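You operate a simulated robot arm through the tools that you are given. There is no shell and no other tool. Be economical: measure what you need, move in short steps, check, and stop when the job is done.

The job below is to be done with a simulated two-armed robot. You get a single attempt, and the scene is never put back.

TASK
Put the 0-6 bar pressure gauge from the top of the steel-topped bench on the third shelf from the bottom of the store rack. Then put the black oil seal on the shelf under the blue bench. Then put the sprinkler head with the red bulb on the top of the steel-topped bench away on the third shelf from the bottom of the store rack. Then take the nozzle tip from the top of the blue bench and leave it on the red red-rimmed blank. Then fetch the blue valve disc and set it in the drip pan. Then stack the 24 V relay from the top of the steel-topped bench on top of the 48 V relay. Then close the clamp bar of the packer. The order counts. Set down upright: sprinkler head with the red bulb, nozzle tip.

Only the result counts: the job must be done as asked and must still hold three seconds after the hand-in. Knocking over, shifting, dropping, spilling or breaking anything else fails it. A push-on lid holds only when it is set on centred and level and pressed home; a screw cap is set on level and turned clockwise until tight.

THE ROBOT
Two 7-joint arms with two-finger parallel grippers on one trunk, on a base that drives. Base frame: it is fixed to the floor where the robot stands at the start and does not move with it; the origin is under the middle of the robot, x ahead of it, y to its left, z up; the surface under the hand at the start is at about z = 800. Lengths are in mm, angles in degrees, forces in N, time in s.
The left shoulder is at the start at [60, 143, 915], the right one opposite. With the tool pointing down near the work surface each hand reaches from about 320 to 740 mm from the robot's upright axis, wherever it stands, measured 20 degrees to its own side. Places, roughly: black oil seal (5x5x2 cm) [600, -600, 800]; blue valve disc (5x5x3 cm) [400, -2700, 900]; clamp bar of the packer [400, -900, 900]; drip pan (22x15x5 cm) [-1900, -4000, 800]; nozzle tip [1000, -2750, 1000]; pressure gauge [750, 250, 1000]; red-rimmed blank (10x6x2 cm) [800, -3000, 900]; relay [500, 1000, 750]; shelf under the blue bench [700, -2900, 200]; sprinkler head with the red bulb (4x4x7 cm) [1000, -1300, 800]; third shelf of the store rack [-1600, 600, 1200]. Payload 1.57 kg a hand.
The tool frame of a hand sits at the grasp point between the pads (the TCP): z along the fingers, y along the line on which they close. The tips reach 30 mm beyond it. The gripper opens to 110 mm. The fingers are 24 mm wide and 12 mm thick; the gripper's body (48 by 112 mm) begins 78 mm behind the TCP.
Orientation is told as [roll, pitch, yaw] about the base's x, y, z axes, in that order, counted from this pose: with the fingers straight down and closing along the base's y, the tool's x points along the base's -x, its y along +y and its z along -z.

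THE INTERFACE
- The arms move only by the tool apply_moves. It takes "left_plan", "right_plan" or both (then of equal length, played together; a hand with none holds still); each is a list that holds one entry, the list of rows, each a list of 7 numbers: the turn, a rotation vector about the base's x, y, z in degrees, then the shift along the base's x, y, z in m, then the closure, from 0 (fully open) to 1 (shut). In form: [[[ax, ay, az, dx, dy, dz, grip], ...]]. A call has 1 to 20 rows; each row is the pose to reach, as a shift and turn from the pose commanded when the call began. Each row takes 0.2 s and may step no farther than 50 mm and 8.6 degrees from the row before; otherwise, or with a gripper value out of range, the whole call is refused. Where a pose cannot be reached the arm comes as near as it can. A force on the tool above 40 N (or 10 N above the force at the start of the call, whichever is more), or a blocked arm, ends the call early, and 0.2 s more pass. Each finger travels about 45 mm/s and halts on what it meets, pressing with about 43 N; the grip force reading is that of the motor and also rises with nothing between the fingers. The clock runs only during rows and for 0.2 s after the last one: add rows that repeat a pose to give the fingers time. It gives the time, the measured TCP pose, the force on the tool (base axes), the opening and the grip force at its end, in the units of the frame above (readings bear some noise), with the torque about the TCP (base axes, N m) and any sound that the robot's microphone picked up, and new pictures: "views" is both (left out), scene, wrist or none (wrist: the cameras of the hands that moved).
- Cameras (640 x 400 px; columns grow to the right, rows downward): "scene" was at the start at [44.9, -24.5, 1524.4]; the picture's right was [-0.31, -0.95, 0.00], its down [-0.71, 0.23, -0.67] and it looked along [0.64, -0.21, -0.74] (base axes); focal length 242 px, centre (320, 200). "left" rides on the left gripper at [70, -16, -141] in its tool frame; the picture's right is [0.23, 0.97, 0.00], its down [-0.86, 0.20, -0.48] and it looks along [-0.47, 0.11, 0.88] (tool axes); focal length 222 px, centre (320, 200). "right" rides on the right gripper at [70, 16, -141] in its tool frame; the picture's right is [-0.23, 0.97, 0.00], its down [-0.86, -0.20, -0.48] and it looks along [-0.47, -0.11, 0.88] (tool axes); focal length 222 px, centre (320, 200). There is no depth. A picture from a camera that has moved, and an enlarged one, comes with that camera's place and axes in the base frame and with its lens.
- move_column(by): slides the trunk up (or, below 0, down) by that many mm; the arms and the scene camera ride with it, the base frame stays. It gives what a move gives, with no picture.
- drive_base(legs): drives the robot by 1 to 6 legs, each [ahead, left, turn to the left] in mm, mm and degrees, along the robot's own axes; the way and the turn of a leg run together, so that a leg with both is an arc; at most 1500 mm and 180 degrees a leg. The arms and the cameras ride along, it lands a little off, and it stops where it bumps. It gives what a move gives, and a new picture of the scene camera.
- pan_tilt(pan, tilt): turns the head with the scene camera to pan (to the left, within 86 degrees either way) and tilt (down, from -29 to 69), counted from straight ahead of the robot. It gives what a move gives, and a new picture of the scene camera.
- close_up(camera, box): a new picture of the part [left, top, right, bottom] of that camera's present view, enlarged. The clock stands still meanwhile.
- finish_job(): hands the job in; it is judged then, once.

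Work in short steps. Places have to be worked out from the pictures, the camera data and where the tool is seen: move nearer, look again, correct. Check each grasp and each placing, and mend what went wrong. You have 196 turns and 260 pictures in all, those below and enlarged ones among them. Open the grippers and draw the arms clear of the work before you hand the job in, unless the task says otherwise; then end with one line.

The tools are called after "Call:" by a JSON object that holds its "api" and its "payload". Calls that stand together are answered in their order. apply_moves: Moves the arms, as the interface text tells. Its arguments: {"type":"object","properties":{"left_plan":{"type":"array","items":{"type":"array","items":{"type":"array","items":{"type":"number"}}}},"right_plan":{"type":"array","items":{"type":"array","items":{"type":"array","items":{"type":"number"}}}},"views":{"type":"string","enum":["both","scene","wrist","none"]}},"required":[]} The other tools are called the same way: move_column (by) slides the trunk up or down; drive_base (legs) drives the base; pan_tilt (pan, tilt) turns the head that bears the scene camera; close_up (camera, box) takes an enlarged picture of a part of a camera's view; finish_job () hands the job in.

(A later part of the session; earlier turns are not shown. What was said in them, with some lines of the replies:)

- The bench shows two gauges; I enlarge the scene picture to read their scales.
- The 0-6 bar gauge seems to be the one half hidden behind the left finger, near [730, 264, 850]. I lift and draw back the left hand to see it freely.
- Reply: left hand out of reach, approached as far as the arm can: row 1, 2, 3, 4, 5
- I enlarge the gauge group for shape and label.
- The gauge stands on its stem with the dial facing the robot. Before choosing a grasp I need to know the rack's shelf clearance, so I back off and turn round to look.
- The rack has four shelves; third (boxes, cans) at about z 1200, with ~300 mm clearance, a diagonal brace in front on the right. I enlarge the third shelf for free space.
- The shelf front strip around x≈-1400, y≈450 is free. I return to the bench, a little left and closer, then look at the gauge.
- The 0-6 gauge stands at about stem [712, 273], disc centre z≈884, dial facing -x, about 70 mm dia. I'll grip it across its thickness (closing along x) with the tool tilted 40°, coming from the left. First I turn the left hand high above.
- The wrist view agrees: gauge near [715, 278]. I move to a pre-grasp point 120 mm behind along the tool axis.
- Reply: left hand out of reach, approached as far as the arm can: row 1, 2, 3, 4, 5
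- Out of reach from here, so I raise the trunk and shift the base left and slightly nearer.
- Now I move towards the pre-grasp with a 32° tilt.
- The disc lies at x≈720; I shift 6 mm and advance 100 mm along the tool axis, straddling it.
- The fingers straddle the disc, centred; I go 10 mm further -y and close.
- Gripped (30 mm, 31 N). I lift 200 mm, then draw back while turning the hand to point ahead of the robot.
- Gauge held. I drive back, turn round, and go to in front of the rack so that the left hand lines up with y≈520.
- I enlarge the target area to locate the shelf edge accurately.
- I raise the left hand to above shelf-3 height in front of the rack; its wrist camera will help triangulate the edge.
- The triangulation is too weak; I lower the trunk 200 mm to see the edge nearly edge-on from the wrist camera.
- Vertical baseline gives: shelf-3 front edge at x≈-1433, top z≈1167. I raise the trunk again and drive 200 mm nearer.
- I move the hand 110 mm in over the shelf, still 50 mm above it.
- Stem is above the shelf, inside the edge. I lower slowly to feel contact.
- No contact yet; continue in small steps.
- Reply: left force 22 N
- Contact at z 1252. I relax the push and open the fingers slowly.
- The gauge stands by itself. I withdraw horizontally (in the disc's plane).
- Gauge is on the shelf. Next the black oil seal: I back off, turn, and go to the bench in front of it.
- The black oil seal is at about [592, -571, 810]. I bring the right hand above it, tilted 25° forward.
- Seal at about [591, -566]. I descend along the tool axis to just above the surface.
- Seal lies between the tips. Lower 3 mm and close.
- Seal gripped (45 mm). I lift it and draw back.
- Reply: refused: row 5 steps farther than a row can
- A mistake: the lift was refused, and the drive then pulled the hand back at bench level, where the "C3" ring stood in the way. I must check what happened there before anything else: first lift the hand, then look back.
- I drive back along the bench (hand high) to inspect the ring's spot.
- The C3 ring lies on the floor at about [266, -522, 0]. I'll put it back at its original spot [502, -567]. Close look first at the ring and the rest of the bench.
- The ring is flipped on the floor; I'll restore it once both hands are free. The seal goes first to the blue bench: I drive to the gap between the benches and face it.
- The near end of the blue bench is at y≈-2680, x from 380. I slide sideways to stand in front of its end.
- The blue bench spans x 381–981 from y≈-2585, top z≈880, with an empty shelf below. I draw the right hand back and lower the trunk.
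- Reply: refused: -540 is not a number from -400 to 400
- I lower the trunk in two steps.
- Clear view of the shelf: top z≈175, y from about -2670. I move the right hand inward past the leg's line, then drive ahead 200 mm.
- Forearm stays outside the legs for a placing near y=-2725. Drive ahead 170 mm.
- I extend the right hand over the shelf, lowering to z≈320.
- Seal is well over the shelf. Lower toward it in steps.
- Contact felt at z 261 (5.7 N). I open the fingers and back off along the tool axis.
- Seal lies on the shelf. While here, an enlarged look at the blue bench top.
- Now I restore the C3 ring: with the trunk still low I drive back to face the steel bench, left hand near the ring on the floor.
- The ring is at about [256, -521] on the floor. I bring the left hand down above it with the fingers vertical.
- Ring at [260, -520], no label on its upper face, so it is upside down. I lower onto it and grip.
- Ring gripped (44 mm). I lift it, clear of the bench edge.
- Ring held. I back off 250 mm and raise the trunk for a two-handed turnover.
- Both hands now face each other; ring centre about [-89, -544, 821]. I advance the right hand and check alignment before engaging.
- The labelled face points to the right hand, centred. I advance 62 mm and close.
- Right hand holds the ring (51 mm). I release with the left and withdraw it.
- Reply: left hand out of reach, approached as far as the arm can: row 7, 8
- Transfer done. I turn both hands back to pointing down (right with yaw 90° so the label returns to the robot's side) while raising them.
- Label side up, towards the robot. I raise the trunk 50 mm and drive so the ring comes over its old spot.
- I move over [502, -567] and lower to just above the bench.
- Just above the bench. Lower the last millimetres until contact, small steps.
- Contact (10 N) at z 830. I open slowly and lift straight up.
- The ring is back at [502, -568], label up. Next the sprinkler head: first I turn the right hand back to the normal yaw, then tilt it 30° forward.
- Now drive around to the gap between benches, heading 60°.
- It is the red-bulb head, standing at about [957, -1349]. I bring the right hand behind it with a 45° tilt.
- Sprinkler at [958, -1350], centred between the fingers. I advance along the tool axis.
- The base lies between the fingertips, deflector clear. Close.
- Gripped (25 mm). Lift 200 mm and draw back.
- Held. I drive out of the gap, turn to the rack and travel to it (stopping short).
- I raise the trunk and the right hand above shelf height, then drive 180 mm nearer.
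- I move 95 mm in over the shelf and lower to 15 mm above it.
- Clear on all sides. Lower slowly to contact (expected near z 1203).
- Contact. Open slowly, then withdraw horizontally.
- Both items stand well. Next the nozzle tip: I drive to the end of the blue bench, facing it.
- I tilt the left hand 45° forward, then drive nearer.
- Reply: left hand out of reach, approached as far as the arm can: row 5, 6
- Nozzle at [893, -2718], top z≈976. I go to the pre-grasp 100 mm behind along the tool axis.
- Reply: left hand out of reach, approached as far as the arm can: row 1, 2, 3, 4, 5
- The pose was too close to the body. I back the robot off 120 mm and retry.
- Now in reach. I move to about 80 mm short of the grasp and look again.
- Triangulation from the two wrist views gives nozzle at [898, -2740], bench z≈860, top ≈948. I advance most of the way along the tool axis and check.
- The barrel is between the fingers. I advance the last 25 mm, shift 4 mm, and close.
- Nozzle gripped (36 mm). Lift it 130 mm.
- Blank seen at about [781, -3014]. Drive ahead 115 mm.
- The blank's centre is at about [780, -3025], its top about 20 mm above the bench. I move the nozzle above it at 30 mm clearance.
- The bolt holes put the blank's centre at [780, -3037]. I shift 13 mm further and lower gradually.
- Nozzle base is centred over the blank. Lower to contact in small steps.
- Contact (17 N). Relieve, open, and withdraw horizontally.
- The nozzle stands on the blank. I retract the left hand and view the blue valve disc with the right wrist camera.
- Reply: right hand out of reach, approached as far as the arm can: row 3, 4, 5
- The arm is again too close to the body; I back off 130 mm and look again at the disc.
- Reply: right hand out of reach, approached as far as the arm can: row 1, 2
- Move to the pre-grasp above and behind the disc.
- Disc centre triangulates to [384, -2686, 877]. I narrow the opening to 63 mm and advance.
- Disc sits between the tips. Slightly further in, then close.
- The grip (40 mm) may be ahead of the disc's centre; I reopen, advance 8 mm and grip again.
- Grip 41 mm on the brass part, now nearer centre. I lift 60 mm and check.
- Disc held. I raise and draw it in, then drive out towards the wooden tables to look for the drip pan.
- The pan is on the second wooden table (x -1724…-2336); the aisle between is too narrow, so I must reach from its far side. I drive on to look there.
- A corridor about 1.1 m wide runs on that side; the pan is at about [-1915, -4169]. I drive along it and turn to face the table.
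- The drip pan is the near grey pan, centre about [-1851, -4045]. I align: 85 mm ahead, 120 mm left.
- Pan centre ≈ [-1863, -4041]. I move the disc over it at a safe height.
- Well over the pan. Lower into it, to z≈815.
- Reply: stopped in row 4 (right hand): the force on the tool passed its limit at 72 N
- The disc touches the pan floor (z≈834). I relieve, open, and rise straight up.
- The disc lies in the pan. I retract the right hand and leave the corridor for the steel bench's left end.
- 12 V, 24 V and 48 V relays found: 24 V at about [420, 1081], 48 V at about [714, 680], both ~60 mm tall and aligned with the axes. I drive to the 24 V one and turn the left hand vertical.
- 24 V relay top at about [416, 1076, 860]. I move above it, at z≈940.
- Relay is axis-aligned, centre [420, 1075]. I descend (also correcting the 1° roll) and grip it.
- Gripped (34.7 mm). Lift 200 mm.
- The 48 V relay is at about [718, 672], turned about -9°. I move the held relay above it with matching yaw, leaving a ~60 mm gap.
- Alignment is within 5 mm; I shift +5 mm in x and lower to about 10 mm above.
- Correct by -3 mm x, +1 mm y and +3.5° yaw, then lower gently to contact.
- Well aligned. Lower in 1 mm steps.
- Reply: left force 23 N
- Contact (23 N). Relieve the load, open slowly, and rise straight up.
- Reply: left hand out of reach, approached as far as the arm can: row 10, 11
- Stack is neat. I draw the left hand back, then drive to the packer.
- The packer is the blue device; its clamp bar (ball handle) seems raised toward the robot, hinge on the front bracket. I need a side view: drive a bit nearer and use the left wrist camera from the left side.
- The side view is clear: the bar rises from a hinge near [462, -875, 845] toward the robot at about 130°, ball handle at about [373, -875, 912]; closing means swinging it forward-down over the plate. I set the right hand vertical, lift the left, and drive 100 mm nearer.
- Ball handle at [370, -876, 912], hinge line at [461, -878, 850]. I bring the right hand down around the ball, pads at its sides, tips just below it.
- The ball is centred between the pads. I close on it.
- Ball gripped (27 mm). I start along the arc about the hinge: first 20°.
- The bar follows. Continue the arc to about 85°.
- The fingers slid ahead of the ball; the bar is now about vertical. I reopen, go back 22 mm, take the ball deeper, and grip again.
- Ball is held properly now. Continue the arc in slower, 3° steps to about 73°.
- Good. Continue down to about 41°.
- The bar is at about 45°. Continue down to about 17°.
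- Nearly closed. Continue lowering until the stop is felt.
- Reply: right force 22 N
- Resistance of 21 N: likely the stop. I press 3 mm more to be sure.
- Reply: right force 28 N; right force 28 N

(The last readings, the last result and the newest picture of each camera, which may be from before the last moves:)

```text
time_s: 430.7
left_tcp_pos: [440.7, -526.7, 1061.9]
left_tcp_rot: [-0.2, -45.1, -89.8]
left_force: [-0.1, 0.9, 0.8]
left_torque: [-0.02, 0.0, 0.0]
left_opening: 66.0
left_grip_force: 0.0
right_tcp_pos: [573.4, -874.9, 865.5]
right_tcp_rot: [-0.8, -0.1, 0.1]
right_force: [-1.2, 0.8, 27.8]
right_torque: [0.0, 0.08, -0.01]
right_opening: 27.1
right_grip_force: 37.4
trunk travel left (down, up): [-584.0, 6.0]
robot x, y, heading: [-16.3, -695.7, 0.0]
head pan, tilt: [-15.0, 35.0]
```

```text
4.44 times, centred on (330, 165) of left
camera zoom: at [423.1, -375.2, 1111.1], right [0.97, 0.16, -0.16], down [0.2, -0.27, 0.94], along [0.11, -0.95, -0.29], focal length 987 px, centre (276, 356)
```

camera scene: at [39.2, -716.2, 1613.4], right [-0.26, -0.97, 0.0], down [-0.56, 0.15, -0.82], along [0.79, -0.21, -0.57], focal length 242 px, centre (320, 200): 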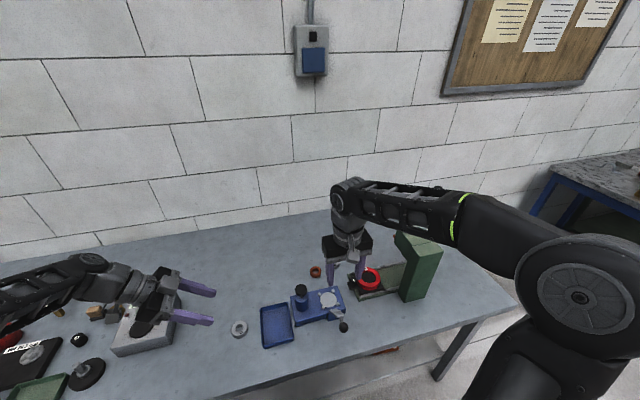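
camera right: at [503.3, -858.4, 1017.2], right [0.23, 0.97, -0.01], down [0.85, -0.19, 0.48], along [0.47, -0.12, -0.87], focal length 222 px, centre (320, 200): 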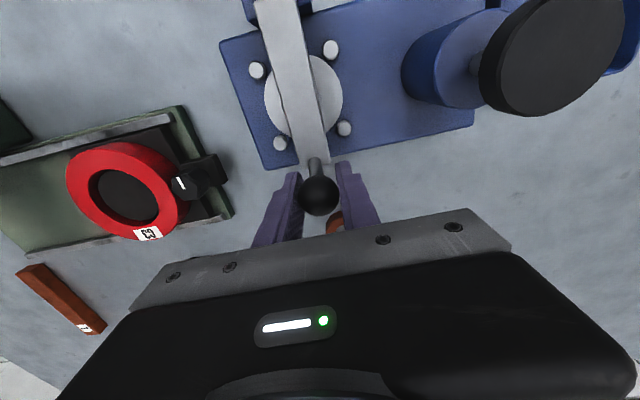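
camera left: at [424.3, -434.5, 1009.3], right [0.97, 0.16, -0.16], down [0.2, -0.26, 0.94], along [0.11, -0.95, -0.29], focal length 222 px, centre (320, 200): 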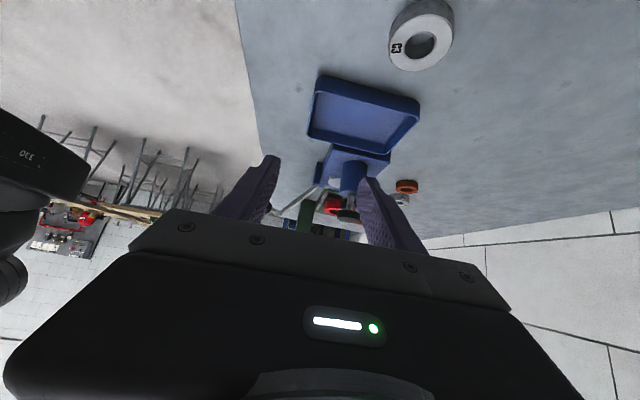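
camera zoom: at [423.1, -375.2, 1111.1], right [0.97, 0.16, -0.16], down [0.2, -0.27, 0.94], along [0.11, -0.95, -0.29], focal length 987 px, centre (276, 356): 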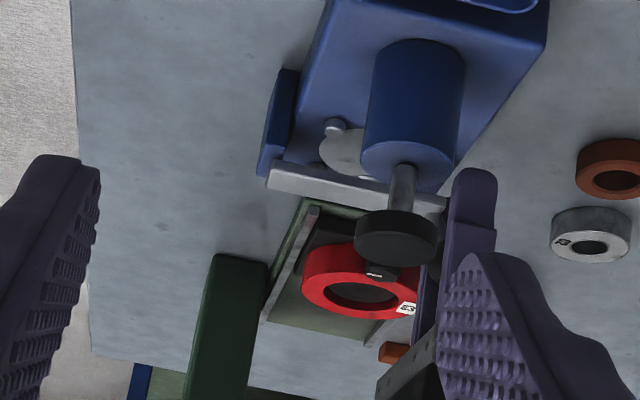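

The bar did not move further (the fingers just slide on the ball at a constant 27 N): it is at its stop. I open and lift clear.

Call:
{"api": "apply_moves", "payload": {"right_plan": [[[0, 0, 0, 0, 0, 0.002, 0.75], [0, 0, 0, 0, 0, 0.002, 0.6], [0, 0, 0, 0, 0, 0.002, 0.45], [0, 0, 0, 0, 0, 0.002, 0.4], [0, 0, 0, 0, 0, 0.04, 0.4], [0, 0, 0, 0, 0, 0.085, 0.4], [0, 0, 0, 0, 0, 0.13, 0.4], [0, 0, 0, -0.03, 0, 0.16, 0.4], [0, 0, 0, -0.07, 0, 0.18, 0.4], [0, 0, 0, -0.11, 0, 0.2, 0.4], [0, 0, 0, -0.15, 0, 0.21, 0.4]]], "views": "both"}}

Call:
{"api": "close_up", "payload": {"camera": "left", "box": [270, 110, 390, 200]}}

Call:
{"api": "close_up", "payload": {"camera": "right", "box": [220, 0, 460, 170]}}

```text
time_s: 433.1
left_tcp_pos: [441.4, -524.3, 1061.6]
left_tcp_rot: [-0.3, -45.0, -89.7]
left_force: [0.7, 0.6, 0.6]
left_torque: [0.01, -0.03, -0.01]
left_opening: 65.9
left_grip_force: 0.2
right_tcp_pos: [424.5, -875.3, 1073.5]
right_tcp_rot: [-0.6, -0.2, 0.2]
right_force: [-0.1, -0.8, -0.3]
right_torque: [0.02, -0.01, 0.01]
right_opening: 65.8
right_grip_force: 0.1
trunk travel left (down, up): [-584.0, 6.0]
robot x, y, heading: [-15.5, -691.9, -0.3]
head pan, tilt: [-15.0, 35.0]
camera scene: at [36.0, -716.4, 1613.5], right [-0.26, -0.97, 0.0], down [-0.55, 0.15, -0.82], along [0.79, -0.21, -0.57], focal length 242 px, centre (320, 200)
camera right: at [354.2, -858.6, 1216.8], right [0.22, 0.97, -0.01], down [0.85, -0.19, 0.48], along [0.47, -0.12, -0.88], focal length 222 px, centre (320, 200)
```

scene: 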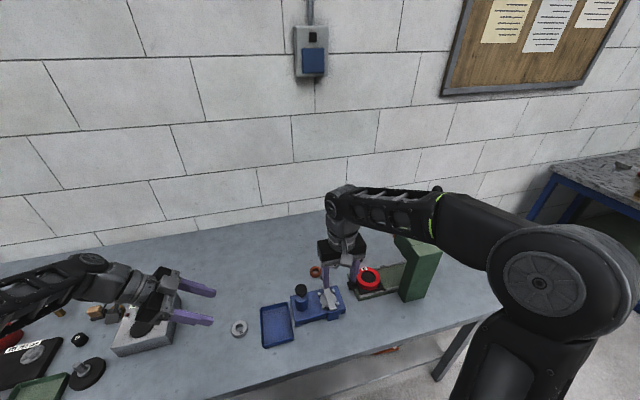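
right: 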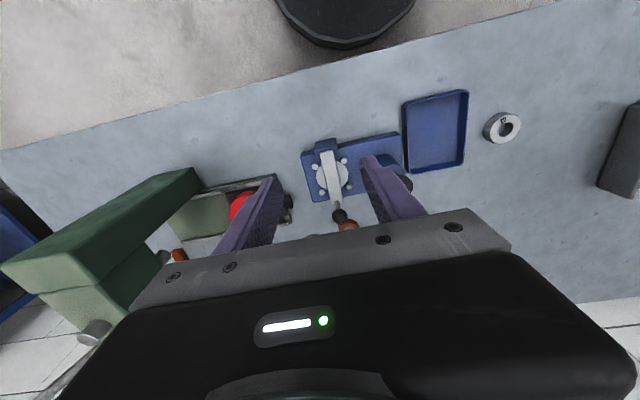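

```text
4.44 times, centred on (330, 155) of left
camera zoom: at [424.1, -376.0, 1110.8], right [0.97, 0.16, -0.16], down [0.2, -0.27, 0.94], along [0.11, -0.95, -0.29], focal length 987 px, centre (276, 400)
```

zoom: 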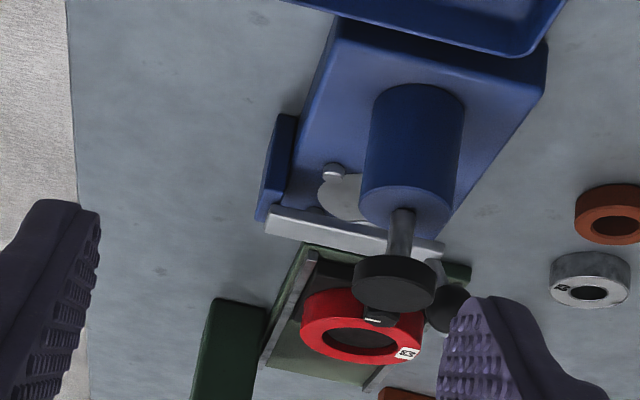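

```text
2.35 times, centred on (340, 85) of right
camera zoom: at [354.2, -858.6, 1216.8], right [0.22, 0.97, -0.01], down [0.85, -0.19, 0.48], along [0.47, -0.12, -0.88], focal length 523 px, centre (273, 471)
```

zoom: 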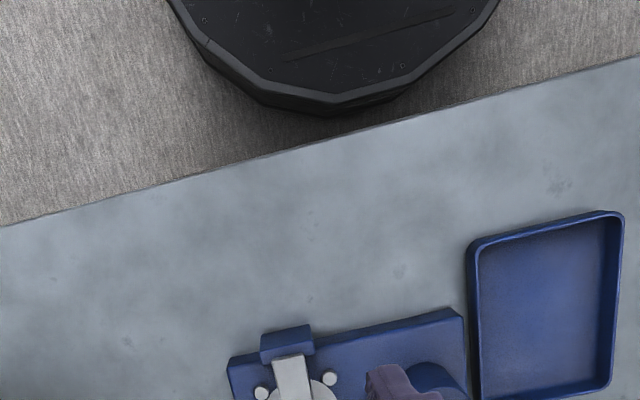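

The bar lies over the plate. As a check I press on the ball from above with closed fingers (no pictures).

Call:
{"api": "apply_moves", "payload": {"right_plan": [[[0, 0, 0, 0.04, 0, 0, 0.7], [0, 0, 0, 0.08, 0, 0, 1], [0, 0, 0, 0.12, 0, -0.02, 1], [0, 0, 0, 0.149, 0, -0.06, 1], [0, 0, 0, 0.149, 0, -0.1, 1], [0, 0, 0, 0.149, 0, -0.135, 1], [0, 0, 0, 0.149, 0, -0.15, 1], [0, 0, 0, 0.149, 0, -0.155, 1], [0, 0, 0, 0.149, 0, -0.159, 1], [0, 0, 0, 0.149, 0, -0.162, 1], [0, 0, 0, 0.149, 0, -0.165, 1]]], "views": "none"}}

```text
time_s: 434.9
left_tcp_pos: [438.7, -525.8, 1061.8]
left_tcp_rot: [-0.2, -45.1, -89.8]
left_force: [0.1, 0.2, -0.6]
left_torque: [0.01, 0.01, 0.01]
left_opening: 66.0
left_grip_force: 0.0
right_tcp_pos: [576.0, -876.9, 928.6]
right_tcp_rot: [-0.5, -1.1, 0.2]
right_force: [-9.1, -1.1, 24.9]
right_torque: [0.02, 0.41, -0.04]
right_opening: 0.0
right_grip_force: 21.4
trunk travel left (down, up): [-584.0, 6.0]
robot x, y, heading: [-17.6, -696.4, -0.2]
head pan, tilt: [-15.0, 35.0]
stopped in row 9 (right hand): the force on the tool passed its limit at 48 N (the readings are from after the stop); the commanded pose is now the measured one
```

A 48 N press moved nothing: the bar is firmly at its stop. I lift, open, and draw both arms back.

Call:
{"api": "apply_moves", "payload": {"right_plan": [[[0, 0, 0, 0, 0, 0.04, 1], [0, 0, 0, 0, 0, 0.085, 0.8], [0, 0, 0, 0, 0, 0.13, 0.5], [0, 0, 0, -0.04, 0, 0.14, 0.3], [0, 0, 0, -0.08, 0, 0.15, 0.2], [0, 0, 0, -0.12, 0, 0.15, 0], [0, 0, 0, -0.16, 0, 0.15, 0]]], "left_plan": [[[0, 0, 0, -0.01, 0, 0.01, 0.3], [0, 0, 0, -0.02, 0, 0.02, 0.2], [0, 0, 0, -0.03, 0, 0.03, 0.1], [0, 0, 0, -0.04, 0, 0.04, 0], [0, 0, 0, -0.05, 0, 0.05, 0], [0, 0, 0, -0.06, 0, 0.06, 0], [0, 0, 0, -0.07, 0, 0.06, 0]]], "views": "none"}}

Call:
{"api": "drive_base", "payload": {"legs": [[-350, 0, 0]]}}

```text
time_s: 436.5
left_tcp_pos: [369.6, -525.6, 1121.0]
left_tcp_rot: [-0.3, -44.9, -89.8]
left_force: [0.1, 0.5, -0.8]
left_torque: [-0.03, -0.02, -0.04]
left_opening: 110.0
left_grip_force: 0.0
right_tcp_pos: [415.6, -876.2, 1074.4]
right_tcp_rot: [-0.6, -0.8, 0.0]
right_force: [0.4, -0.5, -0.9]
right_torque: [-0.04, -0.03, 0.0]
right_opening: 109.9
right_grip_force: 0.1
trunk travel left (down, up): [-584.0, 6.0]
robot x, y, heading: [-16.5, -693.0, -0.2]
head pan, tilt: [-15.0, 35.0]
```

```text
time_s: 438.8
left_tcp_pos: [24.2, -524.1, 1120.7]
left_tcp_rot: [-0.4, -45.0, -89.6]
left_force: [0.2, -0.4, -0.6]
left_torque: [0.03, -0.01, 0.03]
left_opening: 110.1
left_grip_force: 0.2
right_tcp_pos: [70.4, -875.1, 1074.5]
right_tcp_rot: [-0.5, -0.9, 0.2]
right_force: [0.1, 0.5, 0.5]
right_torque: [-0.02, -0.04, -0.02]
right_opening: 109.9
right_grip_force: 0.1
trunk travel left (down, up): [-584.0, 6.0]
robot x, y, heading: [-362.3, -695.9, 0.0]
head pan, tilt: [-15.0, 35.0]
camera scene: at [-310.8, -715.9, 1613.5], right [-0.26, -0.97, 0.0], down [-0.55, 0.15, -0.82], along [0.79, -0.21, -0.57], focal length 242 px, centre (320, 200)
```

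scene: 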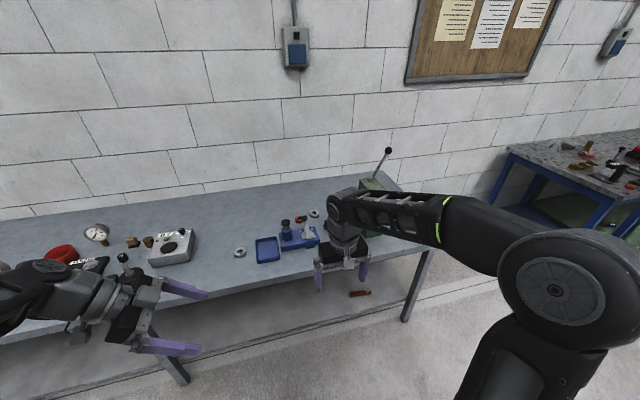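

The arms are clear, the grippers are open, and every step of the job is done, so I hand it in.

Call:
{"api": "finish_job", "payload": {}}

```text
The job is handed in.
```

I finished all seven steps in the order asked and handed the job in. One mishap: I knocked the "C3" ring off the steel-topped bench and put it back, label up, within about 1 mm of where I had measured it. It fell to the floor, so it may still count against the job.
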